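You operate a simulated robot arm through the tools that you are given. There is no shell and no other tool. Be economical: measure what you need, move in short steps, check, and stop when the job is done.

The job below is to be done with a simulated two-armed robot. You get a single attempt, and the scene is never put back.

TASK
Calibrate the silver handheld: tap each mark that its screen names.
Fine: use the orange stylus, miss none, stand it back in its stand.

The check looks at the end state, three seconds after you hand in, the way a careful person would. Anything else that was tipped, shoved, dropped, spilled or broken makes it a failure.

THE ROBOT
Two 7-joint arms with two-finger parallel grippers on one trunk, on a base that drives. Base frame: it is fixed to the floor where the robot stands at the start and does not move with it; the origin is under the middle of the robot, x ahead of it, y to its left, z up. Lengths are in mm, angles in degrees, forces in N, time in s.
The left shoulder is at the start at [50, 187, 985], the right one opposite. With the tool pointing down near the work surface each hand reaches from about 100 to 660 mm from the robot's upright axis, wherever it stands, measured 20 degrees to its own side. Places, roughly: silver flip handheld [-1000, -200, 800]. Payload 3.43 kg a hand.
Tool frame (each hand has its own): the origin (TCP) lies between the finger pads and is the grasp point; the fingertips stand 30 mm ahead of it; z points along the fingers, y is the line along which they close. The gripper opens to 94 mm. The fingers are 28 mm wide and 10 mm thick; the gripper's body (50 by 96 mm) begins 55 mm behind the TCP.
Orientation is that of the tool frame in the base frame, as [roll, pitch, yaw] about the fixed x, y, z axes, in that order (R = Rz(yaw) Ry(pitch) Rx(roll)). With the fingers straight down and closing along the base's y, the tool's x points along the base's -x, its y along +y and its z along -z.

THE INTERFACE
- The arms move only by the tool servo_tool. It takes "left_plan", "right_plan" or both (then of equal length, played together; a hand with none holds still); each is a list of rows, each a list of 7 numbers: the closure, from 0 (fully open) to 1 (shut), then the shift along the tool's x, y, z in mm, then the turn, a rotation vector about the tool's x, y, z in degrees. In form: [[jaw, x, y, z, ax, ay, az], ...]. A call has 1 to 8 rows; each row shifts and turns the commanded pose from where the row before left it, along the tool's axes as they then stand. Each row takes 0.2 s and may step no farther than 50 mm and 8.6 degrees from the row before; otherwise, or with a gripper value out of range, the whole call is refused. Where a pose cannot be reached the arm comes as near as it can. A force on the tool above 40 N (or 10 N above the force at the start of the call, whichever is more), or a blocked arm, ends the call early, and 0.2 s more pass. Each finger travels about 153 mm/s and halts on what it meets, pressing with about 25 N; the grip force reading is that of the motor and also rises with nothing between the fingers. The clock runs only during rows and for 0.2 s after the last one: add rows that do not move to give the fingers time. The reply holds the time, the measured pose of the TCP, the force on the tool along the base axes, the opening and the grip force, in the units named above and with some noise, with the torque about the TCP (base axes, N m) and any sound that the robot's microphone picked up, and new pictures: "show" is both (left out), scene, wrist or none (wrist: the cameras of the hands that moved).
- Cameras (640 x 400 px; columns grow to the right, rows downward): "scene" is now at [82, -89.5, 1197.9]; the picture's right is [-0.97, -0.26, 0.00], its down [-0.02, 0.06, -1.00] and it looks along [0.26, -0.96, -0.07] (base axes); focal length 214 px, centre (320, 200). "left" rides on the left gripper at [76, -14, -102] in its tool frame; the picture's right is [0.18, 0.98, 0.00], its down [-0.75, 0.14, -0.64] and it looks along [-0.63, 0.12, 0.77] (tool axes); focal length 243 px, centre (320, 200). "right" rides on the right gripper at [76, 14, -103] in its tool frame; the picture's right is [-0.18, 0.98, 0.00], its down [-0.75, -0.14, -0.64] and it looks along [-0.63, -0.12, 0.77] (tool axes); focal length 243 px, centre (320, 200).
- raise_lower(by): slides the trunk up (or, below 0, down) by that many mm; the arms and the scene camera ride with it, the base frame stays. It gives what a move gives, with no picture.
- base_move(legs): drives the robot by 1 to 6 legs, each [ahead, left, turn to the left] in mm, mm and degrees, along the robot's own axes; the way and the turn of a leg run together, so that a leg with both is an arc; at most 1500 mm and 180 degrees a leg. The arms and the cameras ride along, it lands a little off, and it stops where it bumps. It gives what a move gives, and a new picture of the scene camera.
- turn_head(pan, tilt): turns the head with the scene camera to pan (to the left, within 80 degrees either way) and tilt (down, from -29 to 69), counted from straight ahead of the robot. It gives what a move gives, and a new picture of the scene camera.
- pixel_to_xyz(camera, pixels): for up to 12 pixels [column, row] of the newest picture of that camera ("zoom" is the newest enlarged one), the place [x, y, z] in the base frame of the surface seen there, good to about 2 mm. It takes no simulated time.
- inspect(camera, box): a new picture of the part [left, top, right, bottom] of that camera's present view, enlarged. It takes no simulated time.
- job_done(): hands the job in; it is judged then, once.

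Keep the steps short. Do not move on a guess: measure, check each grasp and each placing, and mend mistakes. In all there are 80 turns and 260 pictures (those below and enlarged ones count). Leave the grippers open and the arms clear of the work at the hand-in unless told otherwise, and finish with a single line.

The tools are called after ">>>" by a JSON object that holds its "api" and its "payload". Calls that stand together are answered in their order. servo_tool: Moves the arms, as the interface text tells. Its arguments: {"type":"object","properties":{"left_plan":{"type":"array","items":{"type":"array","items":{"type":"number"}}},"right_plan":{"type":"array","items":{"type":"array","items":{"type":"number"}}},"show":{"type":"string","enum":["both","scene","wrist","none"]}},"required":[]} The other tools are called the same way: raise_lower (by) slides the trunk up or down; base_move (legs) drives the base; turn_head (pan, tilt) turns the head that bears the scene camera; pixel_to_xyz (camera, pixels) gives the place of the surface under pixels of a picture; inspect (camera, box) takes an enlarged picture of a part of a camera's view; job_done () hands the job in.

At the start:

```text
time_s: 0.0
left_tcp_pos: [403.9, -24.5, 1115.8]
left_ee_rot: [-179.9, 0.0, 180.0]
left_force: [-0.1, -1.1, -0.2]
left_torque: [0.0, -0.01, -0.01]
left_finger_gap: 94.1
left_grip_force: 0.0
right_tcp_pos: [265.2, -380.8, 1150.0]
right_ee_rot: [180.0, 0.0, 180.0]
right_force: [0.2, -0.5, 0.4]
right_torque: [-0.01, -0.03, 0.02]
right_finger_gap: 94.0
right_grip_force: 0.0
trunk travel left (down, up): [-200.0, 232.0]
robot x, y, heading: [-1.6, -0.7, 0.3]
head pan, tilt: [-74.9, 3.7]
```

scene: 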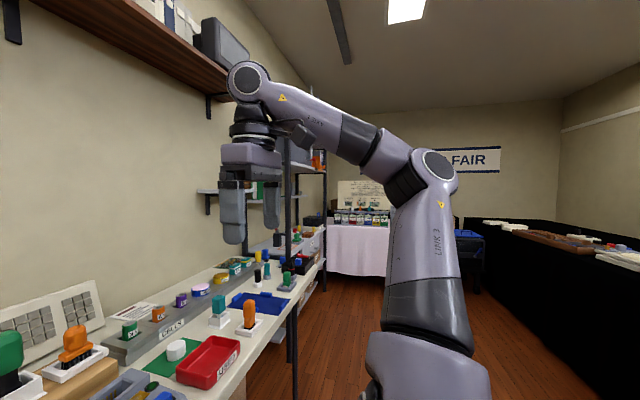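
right: 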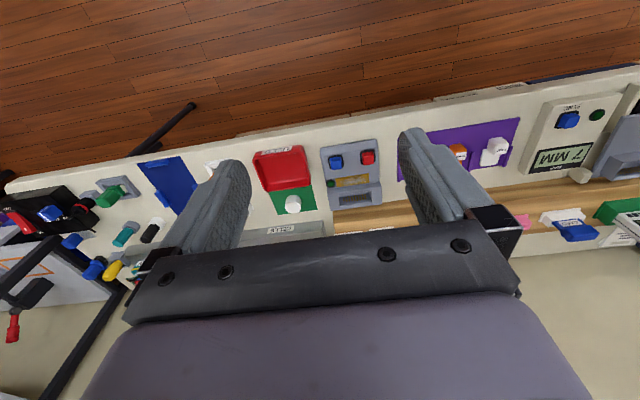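
left: 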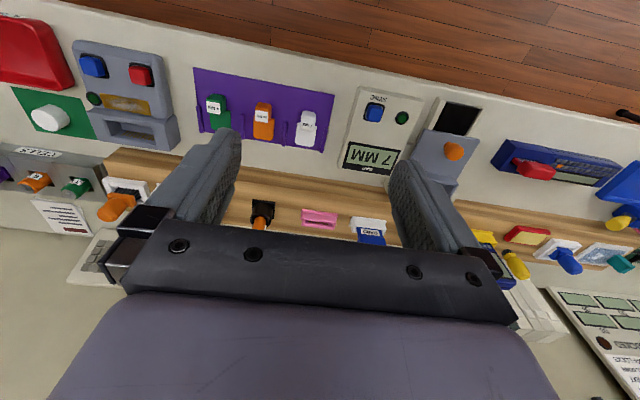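

I'll look around before driving; the handheld is behind the robot.

>>> {"api": "turn_head", "payload": {"pan": -78, "tilt": 35}}

>>> {"api": "turn_head", "payload": {"pan": 78, "tilt": 25}}

>>> {"api": "turn_head", "payload": {"pan": 0, "tilt": 35}}

```text
time_s: 1.0
left_tcp_pos: [402.1, -24.0, 1115.8]
left_ee_rot: [-180.0, 0.0, 180.0]
left_force: [0.4, 0.3, -0.8]
left_torque: [-0.03, 0.0, -0.02]
left_finger_gap: 94.0
left_grip_force: 0.1
right_tcp_pos: [265.6, -382.0, 1150.2]
right_ee_rot: [180.0, 0.0, 180.0]
right_force: [0.6, 0.6, 0.4]
right_torque: [0.0, -0.02, -0.01]
right_finger_gap: 94.0
right_grip_force: 0.1
trunk travel left (down, up): [-200.0, 232.0]
robot x, y, heading: [-4.1, 1.9, -0.0]
head pan, tilt: [-78.0, 35.0]
```

scene: 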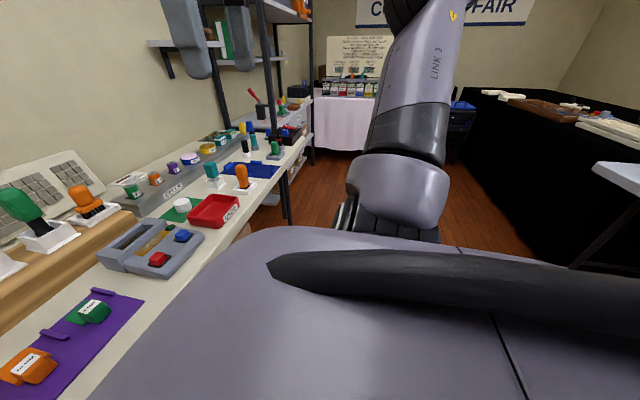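

```text
time_s: 3.4
left_tcp_pos: [403.0, -25.2, 1115.7]
left_ee_rot: [-179.9, 0.0, -179.9]
left_force: [1.1, 0.9, 1.2]
left_torque: [-0.04, 0.03, 0.0]
left_finger_gap: 94.2
left_grip_force: 0.1
right_tcp_pos: [267.3, -382.0, 1148.8]
right_ee_rot: [-180.0, -0.1, -180.0]
right_force: [-1.2, 0.0, 0.3]
right_torque: [0.03, -0.01, -0.01]
right_finger_gap: 94.1
right_grip_force: 0.1
trunk travel left (down, up): [-200.0, 232.0]
robot x, y, heading: [0.1, 0.6, 0.1]
head pan, tilt: [78.0, 25.0]
```

scene: 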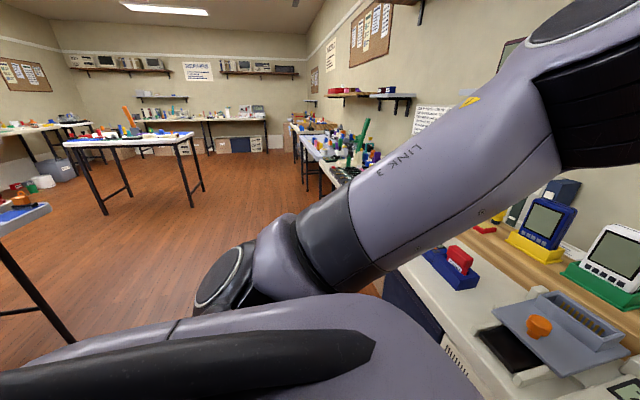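

```text
time_s: 4.9
left_tcp_pos: [403.3, -25.7, 1115.7]
left_ee_rot: [-179.9, 0.1, 180.0]
left_force: [-0.5, -0.1, 0.2]
left_torque: [-0.02, 0.0, 0.02]
left_finger_gap: 94.1
left_grip_force: 0.2
right_tcp_pos: [266.4, -381.7, 1147.7]
right_ee_rot: [179.9, 0.0, -179.9]
right_force: [0.1, 0.1, 0.8]
right_torque: [0.0, 0.0, 0.02]
right_finger_gap: 94.0
right_grip_force: 0.0
trunk travel left (down, up): [-200.0, 232.0]
robot x, y, heading: [1.0, 3.2, 0.1]
head pan, tilt: [0.0, 35.0]
```

scene: 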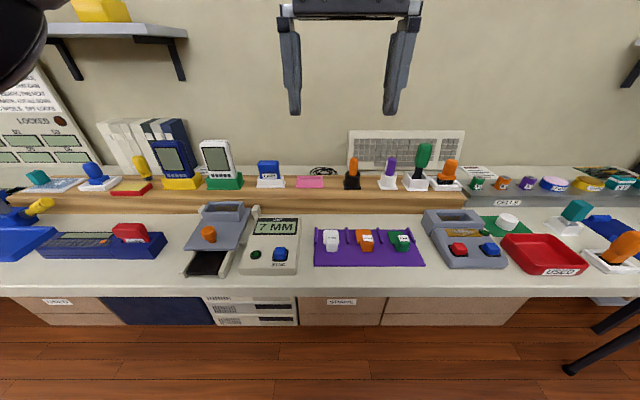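

Zoom in on the bench: orange items at (353,170) and (450,172).

>>> {"api": "inspect", "payload": {"camera": "scene", "box": [240, 125, 480, 275]}}

>>> {"api": "inspect", "payload": {"camera": "scene", "box": [0, 100, 260, 280]}}

>>> {"api": "pixel_to_xyz", "payload": {"camera": "scene", "pixels": [[353, 160], [353, 184], [320, 285], [320, 295]]}}

```text
2.67 times, centred on (360, 200) of scene
```

zoom: 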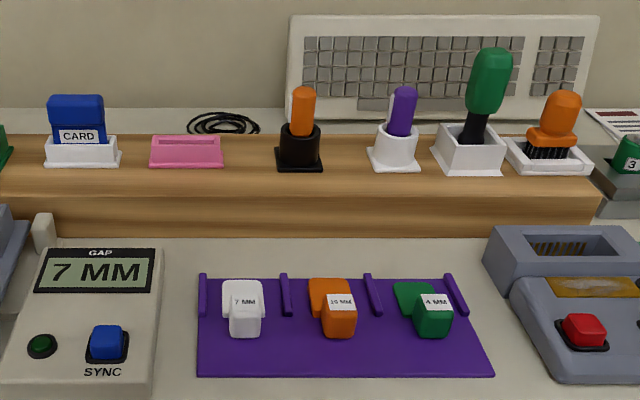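

```text
2.22 times, centred on (130, 190) of scene
```

zoom: 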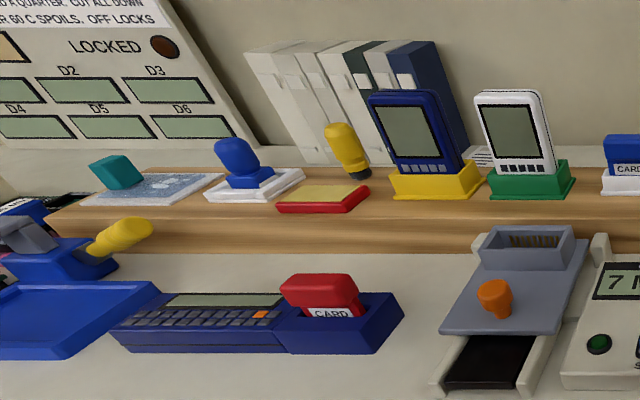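

```text
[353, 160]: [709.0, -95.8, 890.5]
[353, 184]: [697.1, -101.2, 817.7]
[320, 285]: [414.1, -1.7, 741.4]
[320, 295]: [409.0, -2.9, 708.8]
```

Orange stylus stands in the black holder at about (703,-97). Before taking it I look at the handheld: turn in place to the right in two legs.

>>> {"api": "base_move", "payload": {"legs": [[0, 0, 90]]}}

>>> {"api": "turn_head", "payload": {"pan": 70, "tilt": 25}}

```text
time_s: 9.2
left_tcp_pos: [16.6, 402.6, 1116.7]
left_ee_rot: [-180.0, 0.0, -88.8]
left_force: [0.5, 0.9, 0.3]
left_torque: [-0.01, -0.01, -0.03]
left_finger_gap: 93.9
left_grip_force: 0.1
right_tcp_pos: [376.7, 274.8, 1149.6]
right_ee_rot: [-180.0, 0.0, -88.6]
right_force: [0.5, 0.0, 0.3]
right_torque: [0.0, 0.03, 0.05]
right_finger_gap: 94.1
right_grip_force: 0.1
trunk travel left (down, up): [-200.0, 232.0]
robot x, y, heading: [-1.8, -0.8, 91.1]
head pan, tilt: [0.0, 35.0]
```

scene: 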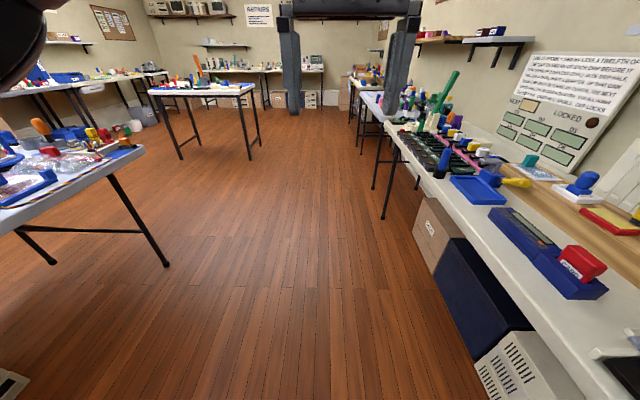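

```text
time_s: 10.6
left_tcp_pos: [16.1, 402.4, 1115.1]
left_ee_rot: [180.0, -0.2, -88.8]
left_force: [-0.5, 0.2, -0.5]
left_torque: [-0.01, 0.0, 0.04]
left_finger_gap: 94.2
left_grip_force: 0.0
right_tcp_pos: [375.2, 274.2, 1149.7]
right_ee_rot: [-180.0, 0.0, -88.7]
right_force: [-0.4, -0.2, 0.6]
right_torque: [0.01, -0.03, -0.02]
right_finger_gap: 94.2
right_grip_force: 0.0
trunk travel left (down, up): [-200.0, 232.0]
robot x, y, heading: [-0.7, -1.7, 91.2]
head pan, tilt: [70.0, 25.0]
```

scene: 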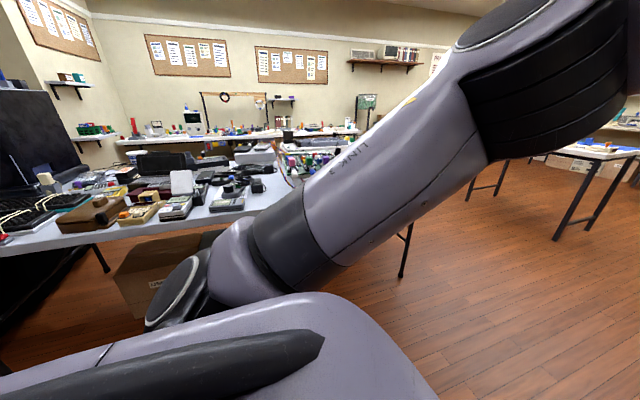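

>>> {"api": "pixel_to_xyz", "payload": {"camera": "scene", "pixels": [[190, 228], [60, 246], [40, 120], [180, 180], [240, 205], [340, 170]]}}

>>> {"api": "inspect", "payload": {"camera": "scene", "box": [0, 110, 300, 270]}}

```text
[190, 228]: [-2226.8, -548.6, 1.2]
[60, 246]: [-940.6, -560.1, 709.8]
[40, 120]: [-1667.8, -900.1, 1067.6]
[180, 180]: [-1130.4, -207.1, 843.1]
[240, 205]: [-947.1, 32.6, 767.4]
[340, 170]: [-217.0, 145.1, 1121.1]
```

```text
2.13 times, centred on (150, 190) of scene
```

zoom: 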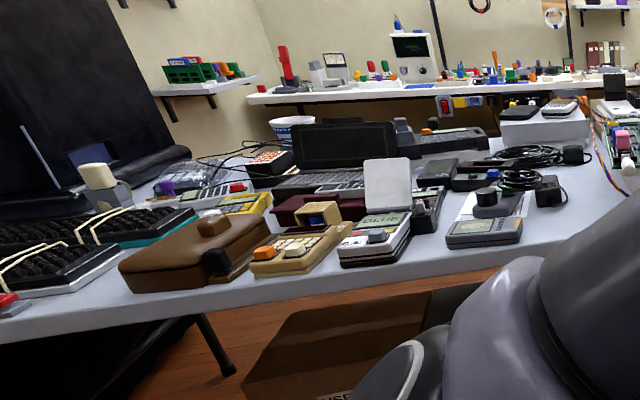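

The table edge is at x≈-900, so the turn is free. I turn the rest and go 330 ahead.

>>> {"api": "base_move", "payload": {"legs": [[0, 0, 88.5], [330, 150, 0]]}}

>>> {"api": "turn_head", "payload": {"pan": 0, "tilt": 40}}

```text
time_s: 16.7
left_tcp_pos: [-727.5, -138.6, 1115.4]
left_ee_rot: [-179.9, 0.0, 0.9]
left_force: [-0.8, 0.2, 0.2]
left_torque: [0.02, -0.01, 0.01]
left_finger_gap: 93.9
left_grip_force: 0.0
right_tcp_pos: [-598.0, 221.0, 1148.7]
right_ee_rot: [-180.0, 0.0, 0.9]
right_force: [0.3, -0.1, -0.1]
right_torque: [-0.02, -0.02, 0.01]
right_finger_gap: 94.1
right_grip_force: 0.0
trunk travel left (down, up): [-200.0, 232.0]
robot x, y, heading: [-325.2, -155.6, -179.0]
head pan, tilt: [70.0, 25.0]
```

scene: 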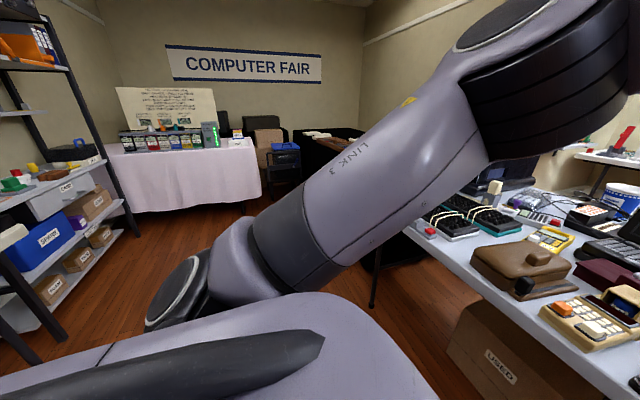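

```text
time_s: 18.1
left_tcp_pos: [-728.3, -138.0, 1115.6]
left_ee_rot: [180.0, 0.0, 1.0]
left_force: [-0.3, 0.4, 0.2]
left_torque: [0.01, 0.01, -0.02]
left_finger_gap: 94.0
left_grip_force: 0.1
right_tcp_pos: [-597.0, 221.0, 1149.3]
right_ee_rot: [180.0, -0.1, 1.0]
right_force: [-0.5, 0.0, 0.2]
right_torque: [0.01, -0.01, 0.0]
right_finger_gap: 93.6
right_grip_force: 0.1
trunk travel left (down, up): [-200.0, 232.0]
robot x, y, heading: [-324.2, -155.0, -179.1]
head pan, tilt: [0.0, 40.0]
```

scene: 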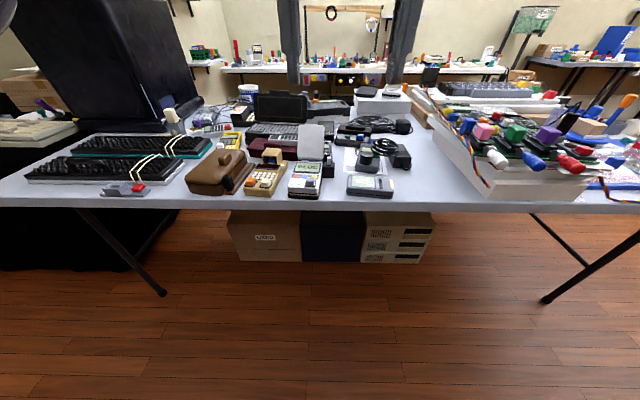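

>>> {"api": "inspect", "payload": {"camera": "scene", "box": [260, 110, 420, 210]}}

>>> {"api": "inspect", "payload": {"camera": "left", "box": [0, 0, 640, 400]}}

>>> {"api": "pixel_to_xyz", "payload": {"camera": "scene", "pixels": [[307, 172], [311, 142], [370, 186], [307, 199], [330, 200], [305, 191]]}}

```text
4.00 times, centred on (340, 160) of scene
```

zoom: 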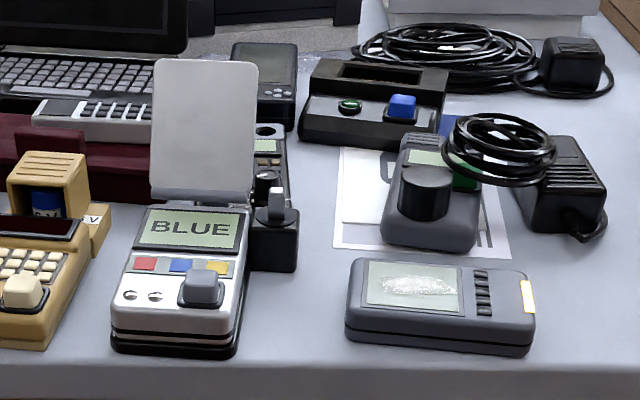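

```text
1.00 times, centred on (320, 200) of left (not enlarged: the box is as wide or as high as the picture)
```

zoom: 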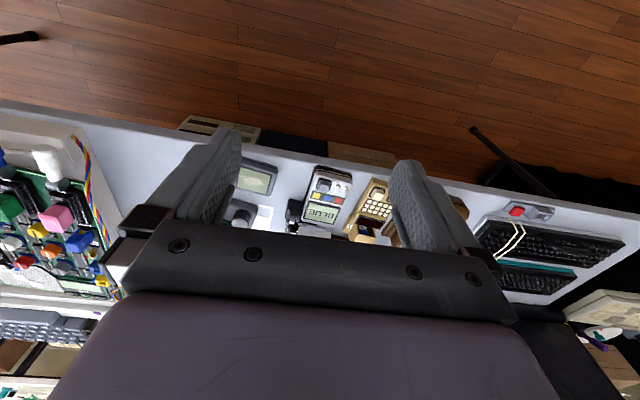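

```text
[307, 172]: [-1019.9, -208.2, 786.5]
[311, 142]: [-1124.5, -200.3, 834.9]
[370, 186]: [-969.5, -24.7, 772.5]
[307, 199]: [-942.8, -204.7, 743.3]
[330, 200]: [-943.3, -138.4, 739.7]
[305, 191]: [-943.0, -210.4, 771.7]
```

>>> {"api": "inspect", "payload": {"camera": "scene", "box": [284, 155, 332, 203]}}

>>> {"api": "inspect", "payload": {"camera": "left", "box": [270, 150, 380, 240]}}

```text
8.33 times, centred on (308, 179) of scene
```

zoom: 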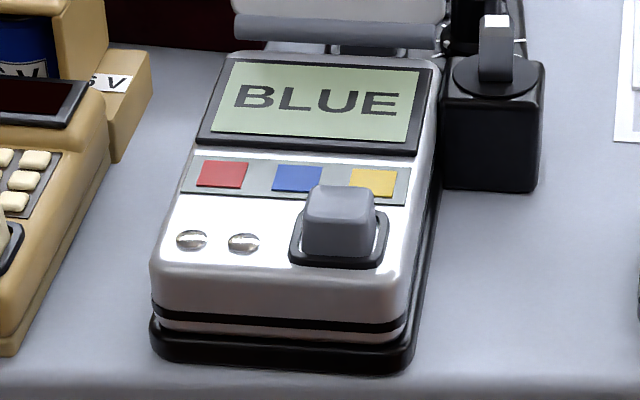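

```text
4.44 times, centred on (325, 195) of left
```

zoom: 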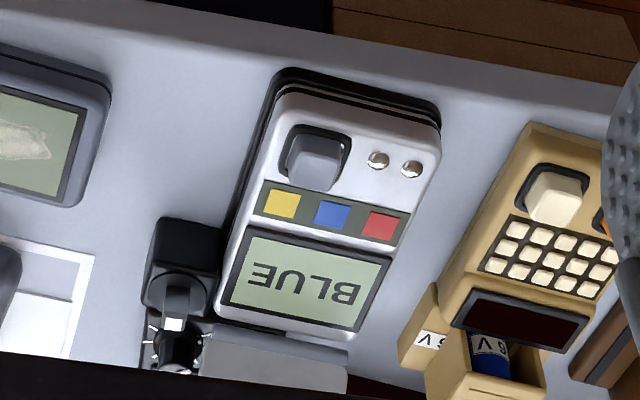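

>>> {"api": "pixel_to_xyz", "payload": {"camera": "zoom", "pixels": [[281, 203], [331, 215], [381, 226], [313, 160], [305, 285], [342, 104], [258, 255], [378, 160], [250, 342]]}}

>>> {"api": "base_move", "payload": {"legs": [[-330, -60, 0], [0, 0, -179]]}}

>>> {"api": "turn_head", "payload": {"pan": 0, "tilt": 35}}

```text
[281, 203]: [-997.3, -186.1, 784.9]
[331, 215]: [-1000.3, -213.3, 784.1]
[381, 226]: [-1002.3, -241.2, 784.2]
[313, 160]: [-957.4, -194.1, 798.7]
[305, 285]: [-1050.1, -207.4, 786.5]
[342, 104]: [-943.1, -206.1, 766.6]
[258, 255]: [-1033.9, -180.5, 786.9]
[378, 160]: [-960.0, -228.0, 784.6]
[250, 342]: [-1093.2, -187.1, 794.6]
```

```text
time_s: 27.6
left_tcp_pos: [410.8, -94.1, 1116.2]
left_ee_rot: [-179.9, 0.0, -177.0]
left_force: [-0.6, 0.0, -0.6]
left_torque: [0.0, 0.0, 0.0]
left_finger_gap: 94.0
left_grip_force: 0.0
right_tcp_pos: [292.4, -457.1, 1149.2]
right_ee_rot: [180.0, 0.0, -177.0]
right_force: [0.1, 0.2, -0.3]
right_torque: [-0.03, 0.0, 0.03]
right_finger_gap: 94.0
right_grip_force: 0.0
trunk travel left (down, up): [-200.0, 232.0]
robot x, y, heading: [7.0, -90.0, 2.8]
head pan, tilt: [0.0, 40.0]
```

scene: 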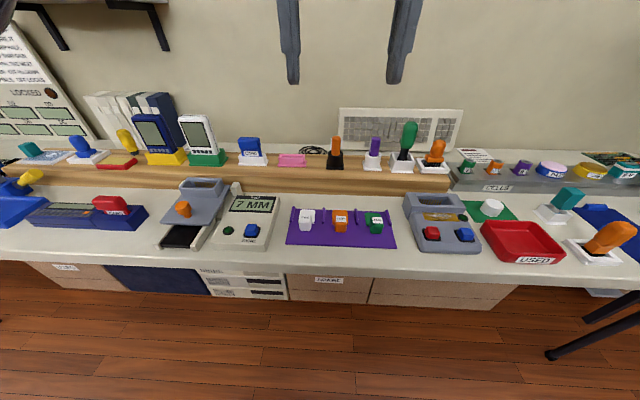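

```text
time_s: 28.2
left_tcp_pos: [411.2, -93.4, 1115.7]
left_ee_rot: [180.0, 0.0, -177.0]
left_force: [-0.2, 0.4, 0.2]
left_torque: [0.0, 0.02, 0.0]
left_finger_gap: 93.8
left_grip_force: 0.1
right_tcp_pos: [293.9, -457.3, 1148.6]
right_ee_rot: [180.0, 0.0, -177.0]
right_force: [-0.2, -0.3, 0.1]
right_torque: [0.0, -0.01, 0.01]
right_finger_gap: 94.2
right_grip_force: 0.0
trunk travel left (down, up): [-200.0, 232.0]
robot x, y, heading: [6.3, -90.8, 3.0]
head pan, tilt: [0.0, 35.0]
```

scene: 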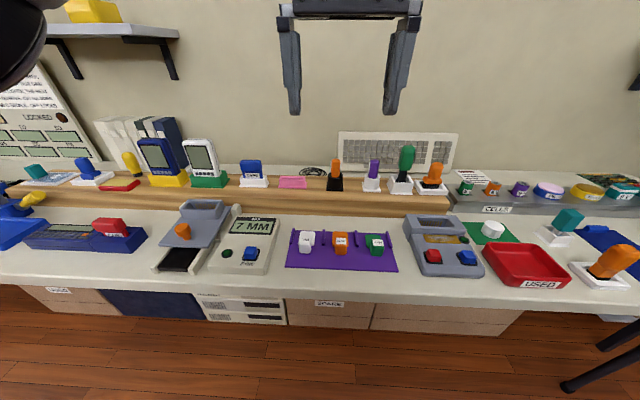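

Stylus at (335,175). Back at the bench; I drive 110 ahead and 110 to the right so the left arm reaches it.

>>> {"api": "base_move", "payload": {"legs": [[110, -110, -3]]}}

>>> {"api": "turn_head", "payload": {"pan": 10, "tilt": 35}}

>>> {"api": "inspect", "payload": {"camera": "left", "box": [0, 0, 640, 400]}}

```text
time_s: 29.9
left_tcp_pos: [524.6, -223.7, 1116.0]
left_ee_rot: [179.9, 0.0, -180.0]
left_force: [-0.7, -0.1, 0.5]
left_torque: [-0.02, 0.02, -0.01]
left_finger_gap: 94.1
left_grip_force: 0.0
right_tcp_pos: [387.1, -579.8, 1149.0]
right_ee_rot: [-179.9, -0.1, 180.0]
right_force: [0.3, -0.5, -0.1]
right_torque: [0.0, -0.01, 0.01]
right_finger_gap: 94.1
right_grip_force: 0.0
trunk travel left (down, up): [-200.0, 232.0]
robot x, y, heading: [124.2, -198.7, -0.3]
head pan, tilt: [0.0, 35.0]
```

scene: 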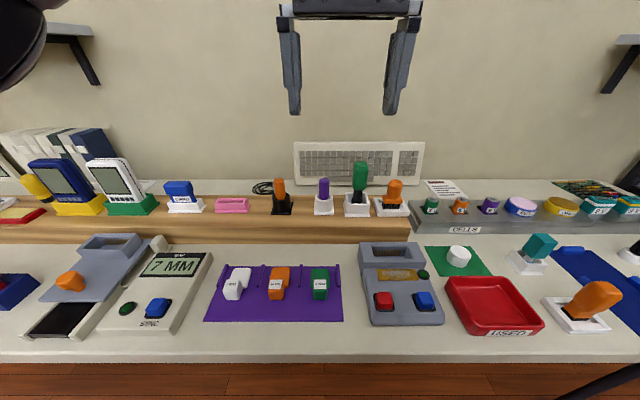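

```text
time_s: 30.6
left_tcp_pos: [523.8, -224.2, 1115.7]
left_ee_rot: [179.9, -0.1, 180.0]
left_force: [-0.6, -0.9, -0.6]
left_torque: [0.0, -0.01, 0.01]
left_finger_gap: 93.9
left_grip_force: 0.0
right_tcp_pos: [388.5, -579.8, 1151.0]
right_ee_rot: [180.0, 0.0, -180.0]
right_force: [0.3, -0.3, -0.6]
right_torque: [0.03, -0.01, 0.0]
right_finger_gap: 93.9
right_grip_force: 0.0
trunk travel left (down, up): [-200.0, 232.0]
robot x, y, heading: [123.2, -198.0, -0.4]
head pan, tilt: [10.0, 35.0]
```

scene: 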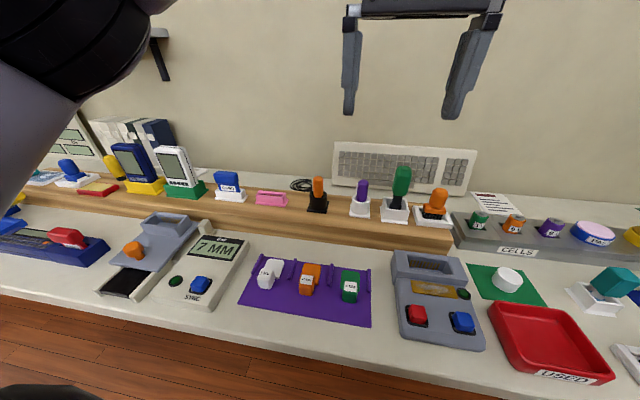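

```text
1.00 times, centred on (320, 200) of left (not enlarged: the box is as wide or as high as the picture)
```

zoom: 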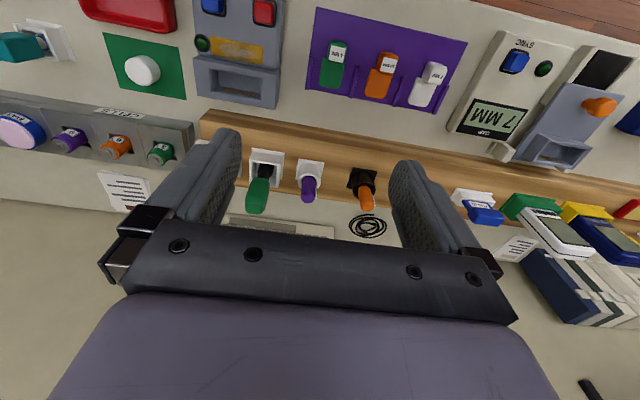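

>>> {"api": "inspect", "payload": {"camera": "scene", "box": [286, 165, 350, 225]}}

```text
6.67 times, centred on (318, 195) of scene
```

zoom: 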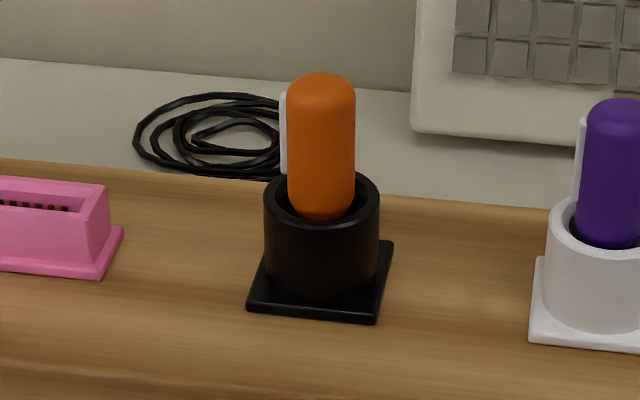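

>>> {"api": "pixel_to_xyz", "payload": {"camera": "zoom", "pixels": [[320, 76], [322, 120], [322, 160], [289, 150], [354, 150], [322, 205], [270, 190], [375, 190], [320, 310], [283, 130], [285, 285], [320, 240]]}}

>>> {"api": "servo_tool", "payload": {"left_plan": [[0.45, 0, 0, 0, 0, 0, 0], [0.45, -45, 20, 0, 0, 0, 0], [0.45, -45, 35, 0, 0, 0, 0], [0.45, -45, 35, 0, 0, 0, 0], [0.45, -43, 35, 0, 0, 0, 0], [0.45, 0, 0, 0, 0, 0, 0]]}}

```text
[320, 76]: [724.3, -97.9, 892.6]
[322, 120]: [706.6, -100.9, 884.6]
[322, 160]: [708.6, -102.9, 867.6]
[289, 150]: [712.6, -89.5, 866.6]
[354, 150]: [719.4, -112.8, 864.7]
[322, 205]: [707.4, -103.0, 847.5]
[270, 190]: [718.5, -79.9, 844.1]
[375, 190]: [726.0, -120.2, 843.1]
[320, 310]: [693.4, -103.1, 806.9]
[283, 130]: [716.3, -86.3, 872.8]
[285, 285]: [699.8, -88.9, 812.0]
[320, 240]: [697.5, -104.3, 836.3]
```

```text
refused: row 3 steps farther than a row can; nothing moved
```

Stylus axis ≈ (720,-101), top z 892, a white clip on its +y side; cup rim z 843. I go above it, then turn 90° so the fingers close along x, avoiding the clip.

>>> {"api": "servo_tool", "payload": {"left_plan": [[0.45, -32.5, 20.5, 0, 0, 0, 0], [0.45, -32.5, 20.5, 0, 0, 0, 0], [0.45, -32.5, 20.5, 0, 0, 0, 0], [0.45, -32.5, 20.5, 0, 0, 0, 0], [0.45, -32.5, 20.5, 0, 0, 0, 0], [0.45, -32.5, 20.5, 0, 0, 0, 0], [0.45, 0, 0, 0, 0, 0, 0]], "show": "none"}}

>>> {"api": "servo_tool", "payload": {"left_plan": [[0.45, 0, 0, 20, 0, 0, 8.5], [0.45, 0, 0, 20, 0, 0, 8.5], [0.45, 0, 0, 20, 0, 0, 8.5], [0.45, 0, 0, 20, 0, 0, 8.5], [0.45, 0, 0, 20, 0, 0, 8.5], [0.45, 0, 0, 0, 0, 0, 8.5], [0.45, 0, 0, 0, 0, 0, 8.5], [0.45, 0, 0, 0, 0, 0, 8.5]], "show": "both"}}

```text
time_s: 32.2
left_tcp_pos: [640.6, -126.8, 1092.8]
left_ee_rot: [179.9, -0.1, 179.9]
left_force: [-0.1, -0.7, 0.0]
left_torque: [0.01, 0.01, -0.01]
left_finger_gap: 51.5
left_grip_force: 0.0
left hand out of reach, approached as far as the arm can: row 3, 4, 5, 6
right_tcp_pos: [387.0, -580.2, 1149.2]
right_ee_rot: [179.9, -0.1, -179.9]
right_force: [0.9, 0.6, -0.4]
right_torque: [0.02, -0.01, -0.01]
right_finger_gap: 94.1
right_grip_force: 0.1
trunk travel left (down, up): [-200.0, 232.0]
robot x, y, heading: [122.9, -195.1, -0.2]
head pan, tilt: [10.0, 35.0]
```

```text
time_s: 34.0
left_tcp_pos: [543.6, -138.4, 974.2]
left_ee_rot: [179.9, 0.1, 112.0]
left_force: [0.5, 0.3, -0.2]
left_torque: [-0.03, 0.02, 0.03]
left_finger_gap: 51.9
left_grip_force: 0.0
left hand out of reach, approached as far as the arm can: row 6, 7, 8
right_tcp_pos: [386.7, -580.1, 1149.8]
right_ee_rot: [-179.9, -0.1, 179.9]
right_force: [0.5, -0.1, -0.3]
right_torque: [-0.03, -0.01, -0.01]
right_finger_gap: 94.2
right_grip_force: 0.0
trunk travel left (down, up): [-200.0, 232.0]
robot x, y, heading: [123.9, -198.3, 0.1]
head pan, tilt: [10.0, 35.0]
```

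scene: 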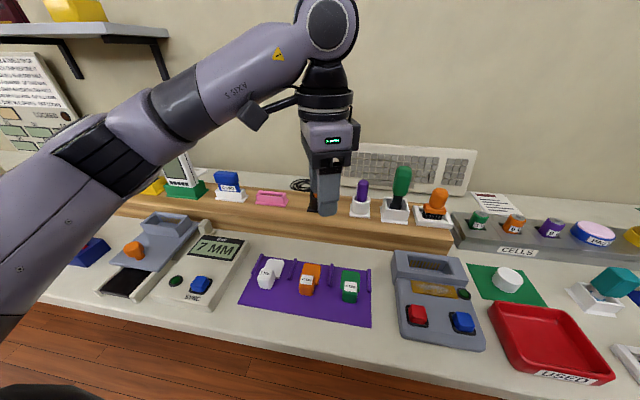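
left: 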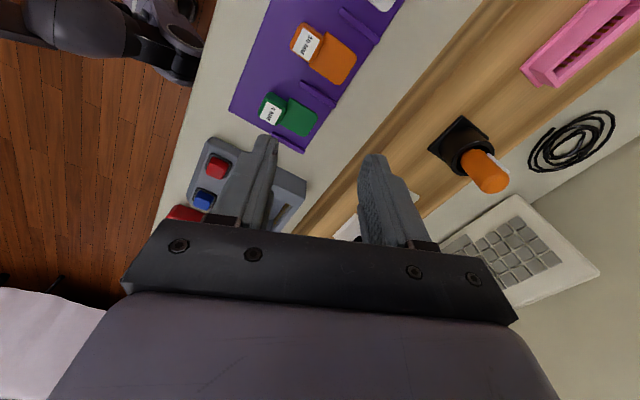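

Turning past ~137° costs reach. I turn back to about yaw 144 and see where the hand sits.

>>> {"api": "servo_tool", "payload": {"left_plan": [[0.45, 0, 0, 0, 0, 0, -8], [0.45, 0, 0, 0, 0, 0, -8], [0.45, 0, 0, 0, 0, 0, -8], [0.45, 0, 0, 0, 0, 0, -8], [0.45, 0, 0, 0, 0, 0, 0]], "show": "none"}}

```text
time_s: 35.2
left_tcp_pos: [543.3, -138.7, 976.4]
left_ee_rot: [179.9, 0.0, 144.1]
left_force: [0.2, -0.2, 0.4]
left_torque: [-0.01, -0.01, -0.02]
left_finger_gap: 51.7
left_grip_force: 0.0
right_tcp_pos: [387.5, -579.9, 1150.3]
right_ee_rot: [-180.0, 0.0, 180.0]
right_force: [0.6, 0.9, -0.3]
right_torque: [0.01, -0.01, 0.0]
right_finger_gap: 93.9
right_grip_force: 0.0
trunk travel left (down, up): [-200.0, 232.0]
robot x, y, heading: [121.7, -194.4, 0.3]
head pan, tilt: [10.0, 35.0]
```

>>> {"api": "servo_tool", "payload": {"left_plan": [[0.45, -30.2, 33.6, 0, 0, 0, 0], [0.45, -30.2, 33.6, 0, 0, 0, 0], [0.45, -30.2, 33.6, 0, 0, 0, 0], [0.45, -30.2, 33.6, 0, 0, 0, 0], [0.45, 0, 0, 0, 0, 0, 0]]}}

```text
time_s: 36.4
left_tcp_pos: [671.9, -98.5, 966.8]
left_ee_rot: [-180.0, 0.2, 144.3]
left_force: [0.0, -0.8, -0.4]
left_torque: [-0.02, 0.01, -0.03]
left_finger_gap: 51.7
left_grip_force: 0.0
left hand out of reach, approached as far as the arm can: row 3, 4
right_tcp_pos: [386.7, -580.6, 1148.9]
right_ee_rot: [179.9, 0.1, -180.0]
right_force: [-0.4, -0.6, 0.7]
right_torque: [-0.01, 0.02, 0.02]
right_finger_gap: 94.1
right_grip_force: 0.0
trunk travel left (down, up): [-200.0, 232.0]
robot x, y, heading: [120.5, -197.4, -0.1]
head pan, tilt: [10.0, 35.0]
```

scene: 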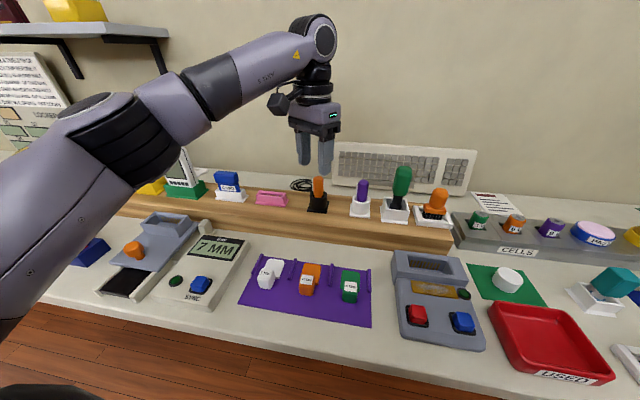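
left: 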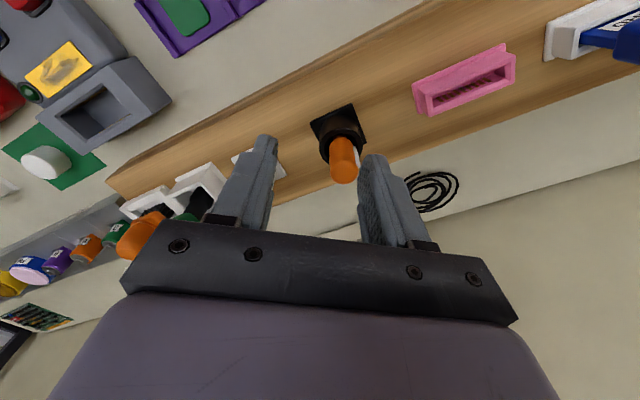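

Reach ends 48 mm short. Raising the trunk brings the shoulder level with the wrist and gives more reach.

>>> {"api": "raise_lower", "payload": {"by": 130}}

>>> {"api": "servo_tool", "payload": {"left_plan": [[0.45, 0, 0, 45, 0, 0, 0], [0.45, 0, 0, 45, 0, 0, 0], [0.45, 0, 0, 0, 0, 0, 0]], "show": "none"}}

```text
time_s: 38.0
left_tcp_pos: [671.8, -100.7, 1096.4]
left_ee_rot: [-179.9, 0.0, 144.3]
left_force: [0.8, 0.2, 0.7]
left_torque: [0.0, 0.0, 0.02]
left_finger_gap: 51.7
left_grip_force: 0.1
right_tcp_pos: [387.1, -580.5, 1279.7]
right_ee_rot: [179.9, 0.0, 180.0]
right_force: [-0.9, -0.5, -1.2]
right_torque: [0.01, 0.01, 0.02]
right_finger_gap: 94.2
right_grip_force: 0.1
trunk travel left (down, up): [-330.0, 102.0]
robot x, y, heading: [123.1, -195.4, 0.1]
head pan, tilt: [10.0, 35.0]
```

```text
time_s: 38.8
left_tcp_pos: [671.4, -101.4, 1009.1]
left_ee_rot: [179.9, 0.1, 144.3]
left_force: [-0.7, 0.2, 0.6]
left_torque: [-0.02, -0.05, 0.02]
left_finger_gap: 51.4
left_grip_force: 0.0
right_tcp_pos: [387.1, -580.7, 1279.2]
right_ee_rot: [180.0, 0.1, 180.0]
right_force: [0.3, 0.6, -0.5]
right_torque: [-0.03, -0.02, -0.01]
right_finger_gap: 94.1
right_grip_force: 0.0
trunk travel left (down, up): [-330.0, 102.0]
robot x, y, heading: [121.7, -202.4, 0.2]
head pan, tilt: [10.0, 35.0]
```

>>> {"api": "servo_tool", "payload": {"left_plan": [[0.45, 0, 0, 40, 0, 0, 0], [0.45, -20, 14.3, 0, 0, 0, 0], [0.45, -19.6, 14.3, 0, 0, 0, 0], [0.45, 0, 0, 0, 0, 0, 0]]}}

```text
time_s: 39.8
left_tcp_pos: [682.3, -103.0, 967.8]
left_ee_rot: [-179.8, 0.1, 144.2]
left_force: [0.4, 0.4, 0.0]
left_torque: [0.0, -0.01, 0.01]
left_finger_gap: 51.7
left_grip_force: 0.1
left hand out of reach, approached as far as the arm can: row 2, 3
right_tcp_pos: [386.4, -579.6, 1279.4]
right_ee_rot: [180.0, 0.0, -180.0]
right_force: [0.0, 0.8, -0.3]
right_torque: [0.01, -0.06, -0.01]
right_finger_gap: 93.8
right_grip_force: 0.0
trunk travel left (down, up): [-330.0, 102.0]
robot x, y, heading: [122.8, -197.1, -0.1]
head pan, tilt: [10.0, 35.0]
```

scene: 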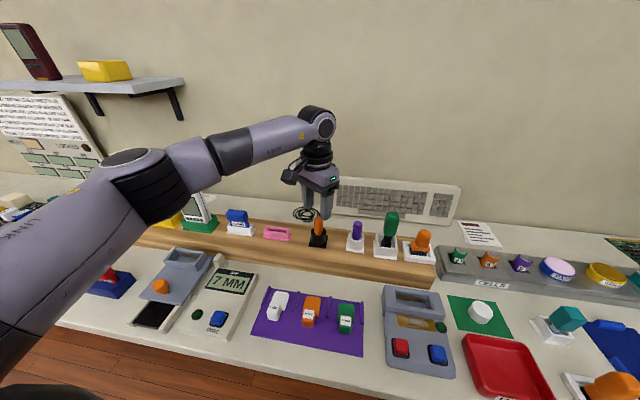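
left: 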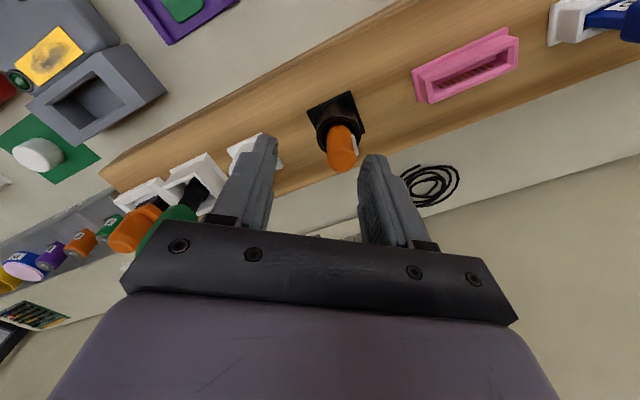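

Still short. I check how much room the base has ahead by tilting the head down.

>>> {"api": "turn_head", "payload": {"pan": 0, "tilt": 69}}

```text
time_s: 40.8
left_tcp_pos: [683.4, -101.4, 968.6]
left_ee_rot: [-179.9, 0.0, 144.3]
left_force: [0.4, 0.4, 0.7]
left_torque: [0.02, 0.01, 0.0]
left_finger_gap: 51.7
left_grip_force: 0.1
right_tcp_pos: [386.5, -579.2, 1280.3]
right_ee_rot: [180.0, 0.0, 179.9]
right_force: [0.6, -0.7, -1.2]
right_torque: [0.02, -0.02, 0.0]
right_finger_gap: 93.9
right_grip_force: 0.0
trunk travel left (down, up): [-330.0, 102.0]
robot x, y, heading: [120.9, -200.7, -0.1]
head pan, tilt: [0.0, 68.8]
```

scene: 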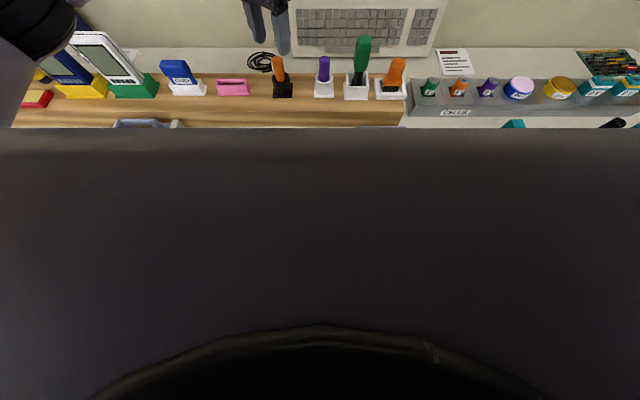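

>>> {"api": "pixel_to_xyz", "payload": {"camera": "scene", "pixels": [[320, 132], [320, 200], [320, 330], [250, 140]]}}

>>> {"api": "servo_tool", "payload": {"left_plan": [[0.45, 0, 0, 30, 0, 0, 0], [0.45, -12, 9, 0, 0, 0, 0], [0.45, -12, 9, 0, 0, 0, 0], [0.45, 0, 0, 0, 0, 0, 0]], "show": "none"}}

```text
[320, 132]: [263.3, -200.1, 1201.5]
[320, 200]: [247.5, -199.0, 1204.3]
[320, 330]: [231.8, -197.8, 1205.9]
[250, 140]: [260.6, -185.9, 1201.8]
```

```text
time_s: 41.8
left_tcp_pos: [691.2, -99.5, 937.4]
left_ee_rot: [-179.9, 0.1, 144.3]
left_force: [-0.2, 0.3, 0.2]
left_torque: [-0.01, -0.01, 0.03]
left_finger_gap: 51.9
left_grip_force: 0.1
left hand out of reach, approached as far as the arm can: row 2, 3
right_tcp_pos: [387.3, -579.3, 1278.6]
right_ee_rot: [180.0, 0.0, 179.9]
right_force: [-0.3, 0.1, 0.1]
right_torque: [-0.01, 0.0, 0.04]
right_finger_gap: 93.8
right_grip_force: 0.1
trunk travel left (down, up): [-330.0, 102.0]
robot x, y, heading: [120.3, -195.3, 0.1]
head pan, tilt: [0.0, 68.8]
```

Try yaw 180 for more reach.

>>> {"api": "servo_tool", "payload": {"left_plan": [[0.45, 0, 0, 0, 0, 0, -8], [0.45, 0, 0, 0, 0, 0, -8], [0.45, 0, 0, 0, 0, 0, -8], [0.45, 0, 0, 0, 0, 0, -8], [0.45, 0, 0, 0, 0, 0, -4], [0.45, -15, 0, 0, 0, 0, 0], [0.45, -14, 0, 0, 0, 0, 0], [0.45, 0, 0, 0, 0, 0, 0]], "show": "none"}}

```text
time_s: 43.6
left_tcp_pos: [718.2, -98.1, 938.8]
left_ee_rot: [-180.0, 0.1, -179.7]
left_force: [-1.2, 0.0, 0.2]
left_torque: [0.02, 0.0, 0.01]
left_finger_gap: 51.7
left_grip_force: 0.1
right_tcp_pos: [386.1, -580.3, 1278.5]
right_ee_rot: [180.0, 0.1, -180.0]
right_force: [-1.1, 0.4, 0.2]
right_torque: [0.0, 0.01, -0.02]
right_finger_gap: 94.1
right_grip_force: 0.1
trunk travel left (down, up): [-330.0, 102.0]
robot x, y, heading: [124.0, -197.7, -0.2]
head pan, tilt: [0.0, 68.8]
```

Reached at yaw 180. Try going past it (yaw ≈ -140) to keep the fingers off the clip.

>>> {"api": "servo_tool", "payload": {"left_plan": [[0.45, 0, 0, 0, 0, 0, -8], [0.45, 0, 0, 0, 0, 0, -8], [0.45, 0, 0, 0, 0, 0, -8], [0.45, 0, 0, 0, 0, 0, -8], [0.45, 0, 0, 0, 0, 0, -8], [0.45, 0, 0, 0, 0, 0, 0]]}}

>>> {"api": "turn_head", "payload": {"pan": 8, "tilt": 50}}

```text
time_s: 45.0
left_tcp_pos: [719.5, -98.6, 936.6]
left_ee_rot: [-179.9, 0.0, -139.7]
left_force: [0.2, 0.6, -0.6]
left_torque: [0.01, 0.02, 0.01]
left_finger_gap: 51.7
left_grip_force: 0.0
right_tcp_pos: [387.8, -579.9, 1278.7]
right_ee_rot: [-179.9, 0.0, -179.9]
right_force: [-0.2, -0.1, -0.2]
right_torque: [0.01, -0.02, 0.0]
right_finger_gap: 93.8
right_grip_force: 0.0
trunk travel left (down, up): [-330.0, 102.0]
robot x, y, heading: [127.3, -197.6, -0.0]
head pan, tilt: [0.0, 68.8]
```

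scene: 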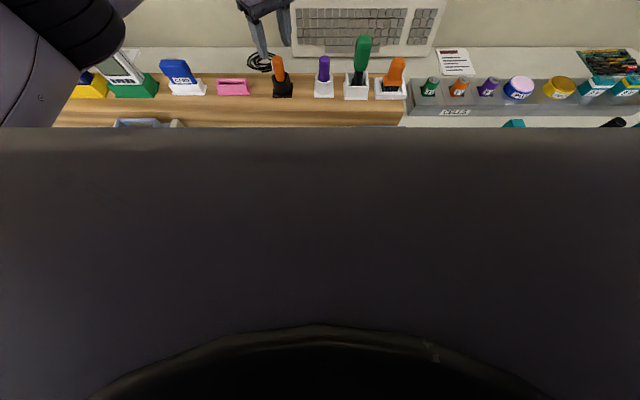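
left: 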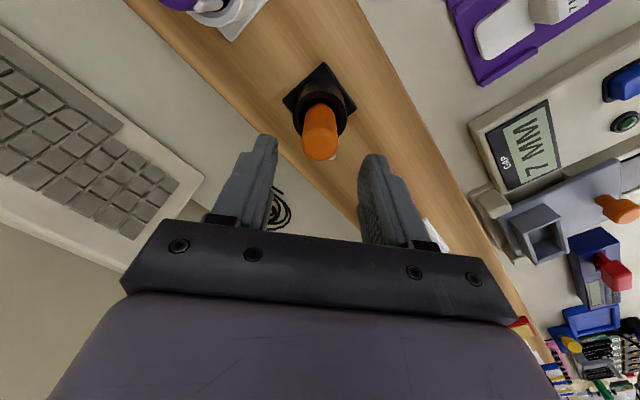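

```text
time_s: 45.8
left_tcp_pos: [719.6, -98.5, 937.0]
left_ee_rot: [-179.9, 0.0, -139.8]
left_force: [0.2, -0.2, -0.2]
left_torque: [-0.03, 0.0, 0.0]
left_finger_gap: 51.8
left_grip_force: 0.0
right_tcp_pos: [387.3, -580.1, 1278.8]
right_ee_rot: [180.0, 0.0, -180.0]
right_force: [-0.5, 0.4, -0.6]
right_torque: [0.0, 0.05, -0.02]
right_finger_gap: 93.9
right_grip_force: 0.2
trunk travel left (down, up): [-330.0, 102.0]
robot x, y, heading: [121.4, -197.4, -0.1]
head pan, tilt: [8.0, 50.0]
```

scene: 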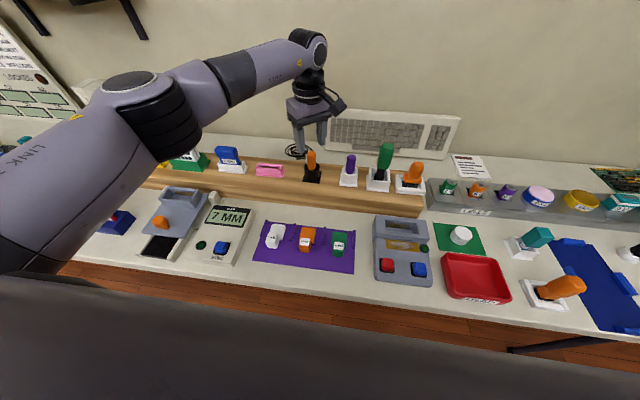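

Now the clip (332,157) lies between the finger directions – good. Measure the axis from this camera.

>>> {"api": "inspect", "payload": {"camera": "left", "box": [270, 50, 370, 170]}}

>>> {"api": "pixel_to_xyz", "payload": {"camera": "left", "pixels": [[319, 145], [306, 135], [337, 130], [321, 110], [303, 152], [335, 152], [320, 158], [300, 115], [344, 110]]}}

```text
3.33 times, centred on (320, 110) of left
```

zoom: 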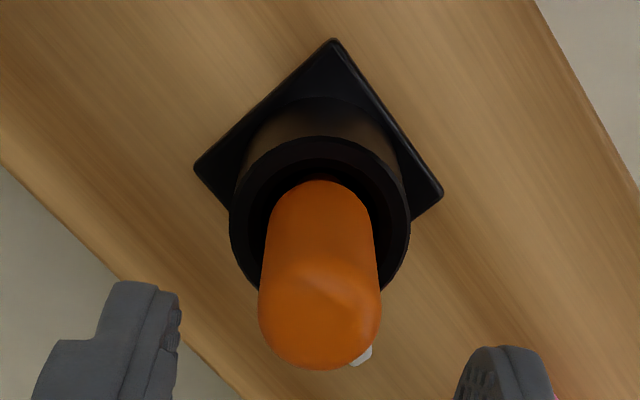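

```text
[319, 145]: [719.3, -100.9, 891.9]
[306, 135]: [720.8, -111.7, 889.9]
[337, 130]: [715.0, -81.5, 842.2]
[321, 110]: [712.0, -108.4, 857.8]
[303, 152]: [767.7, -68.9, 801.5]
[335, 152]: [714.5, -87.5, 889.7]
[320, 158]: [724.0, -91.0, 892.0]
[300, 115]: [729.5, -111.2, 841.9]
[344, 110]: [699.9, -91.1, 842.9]
```

Axis ≈(719,-99); TCP is over it. Descend 58 mm (tips end ~6 mm over the cup rim) and close.

>>> {"api": "servo_tool", "payload": {"left_plan": [[0.45, 0, 0, 20, 0, 0, 0], [0.45, 0, 0, 20, 0, 0, 0], [0.45, 0, 0, 18, 0, 0, 0], [0.45, 0, 0, 0, 0, 0, 0]]}}

```text
time_s: 46.8
left_tcp_pos: [718.7, -98.1, 878.5]
left_ee_rot: [-179.9, 0.0, -139.7]
left_force: [0.6, -0.1, -0.4]
left_torque: [-0.01, -0.02, 0.01]
left_finger_gap: 51.6
left_grip_force: 0.0
right_tcp_pos: [387.4, -579.5, 1279.6]
right_ee_rot: [-180.0, 0.1, -180.0]
right_force: [-0.2, 0.4, 1.3]
right_torque: [0.01, 0.0, 0.0]
right_finger_gap: 93.8
right_grip_force: 0.1
trunk travel left (down, up): [-330.0, 102.0]
robot x, y, heading: [120.7, -197.2, -0.2]
head pan, tilt: [8.0, 50.0]
```

scene: 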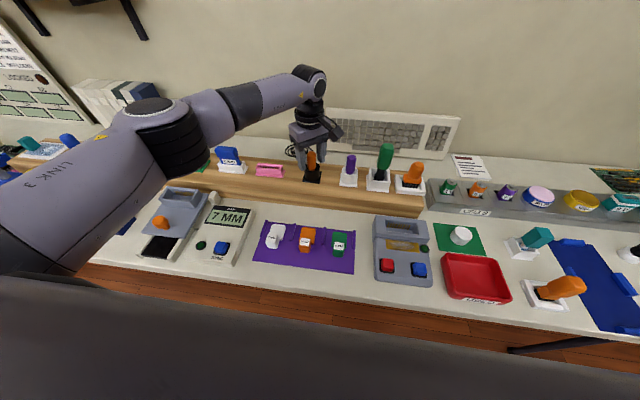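
left: 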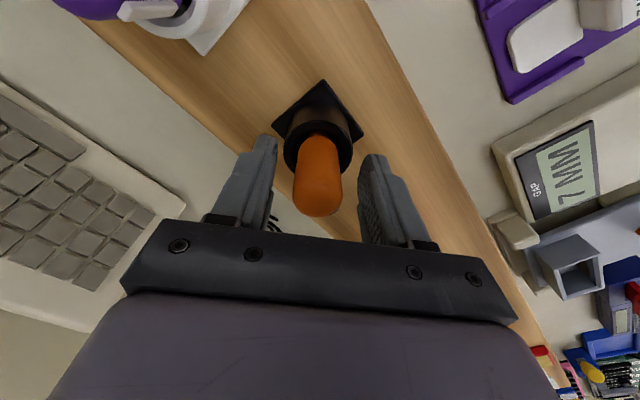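

Centred between the fingers. Close.

>>> {"api": "servo_tool", "payload": {"left_plan": [[0.6, 0, 0, 0, 0, 0, 0], [0.75, 0, 0, 0, 0, 0, 0], [0.85, 0, 0, 0, 0, 0, 0], [0.85, 0, 0, 0, 0, 0, 0]], "show": "wrist"}}

```text
time_s: 47.8
left_tcp_pos: [717.7, -97.8, 879.2]
left_ee_rot: [180.0, 0.0, -139.7]
left_force: [-0.5, 0.4, -0.4]
left_torque: [-0.01, -0.05, 0.02]
left_finger_gap: 23.9
left_grip_force: 24.6
right_tcp_pos: [387.7, -579.4, 1279.7]
right_ee_rot: [-180.0, 0.0, -180.0]
right_force: [-0.3, 0.1, 0.4]
right_torque: [-0.03, 0.0, 0.03]
right_finger_gap: 93.8
right_grip_force: 0.1
trunk travel left (down, up): [-330.0, 102.0]
robot x, y, heading: [121.5, -200.6, -0.1]
head pan, tilt: [8.0, 50.0]
```

left: 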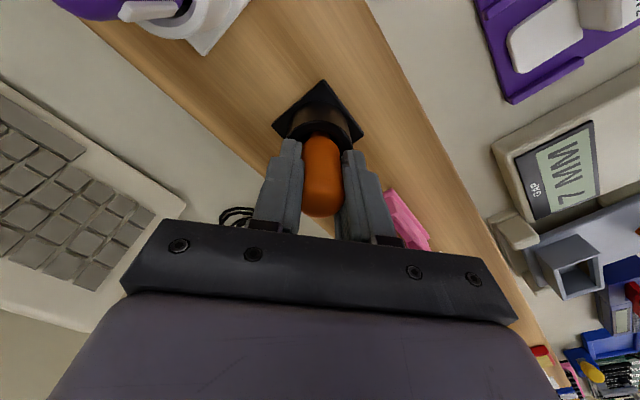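

Held at 24 mm. Remember inserted pose: (717.7,-97.8,879.2), yaw -139.7. Lift straight up.

>>> {"api": "servo_tool", "payload": {"left_plan": [[0.85, 0, 0, -15, 0, 0, 0], [0.85, 0, 0, -25, 0, 0, 0], [0.85, 0, 0, -30, 0, 0, 0], [0.85, 0, 0, -30, 0, 0, 0], [0.85, 0, 0, 0, 0, 0, 0]]}}

```text
time_s: 49.0
left_tcp_pos: [716.8, -98.2, 978.3]
left_ee_rot: [-179.9, -0.1, -139.7]
left_force: [-0.2, -0.3, -1.2]
left_torque: [-0.04, -0.02, 0.0]
left_finger_gap: 24.0
left_grip_force: 25.1
right_tcp_pos: [386.7, -581.6, 1278.9]
right_ee_rot: [-180.0, 0.0, 180.0]
right_force: [-0.2, -0.3, 0.1]
right_torque: [0.01, 0.03, -0.01]
right_finger_gap: 93.8
right_grip_force: 0.0
trunk travel left (down, up): [-330.0, 102.0]
robot x, y, heading: [120.5, -191.7, -0.0]
head pan, tilt: [8.0, 50.0]
```

scene: 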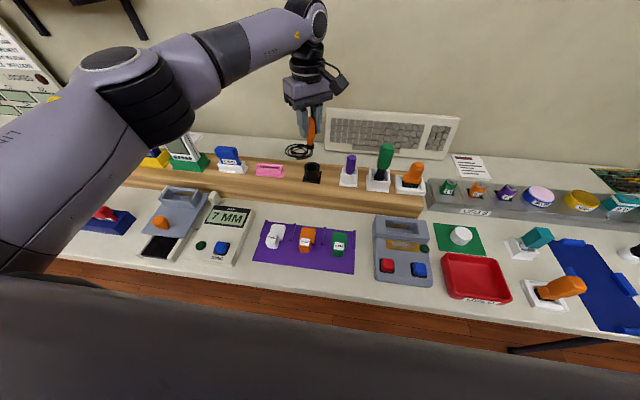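
left: 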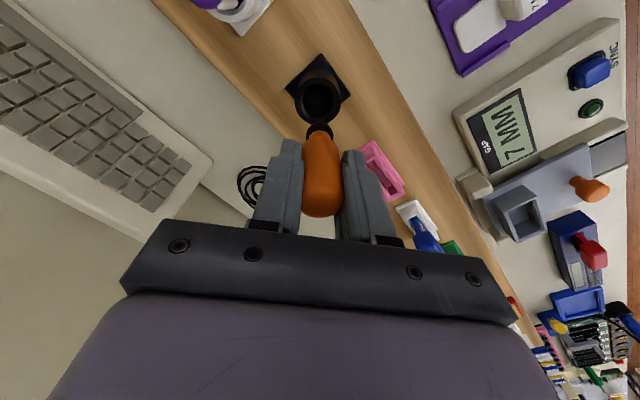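

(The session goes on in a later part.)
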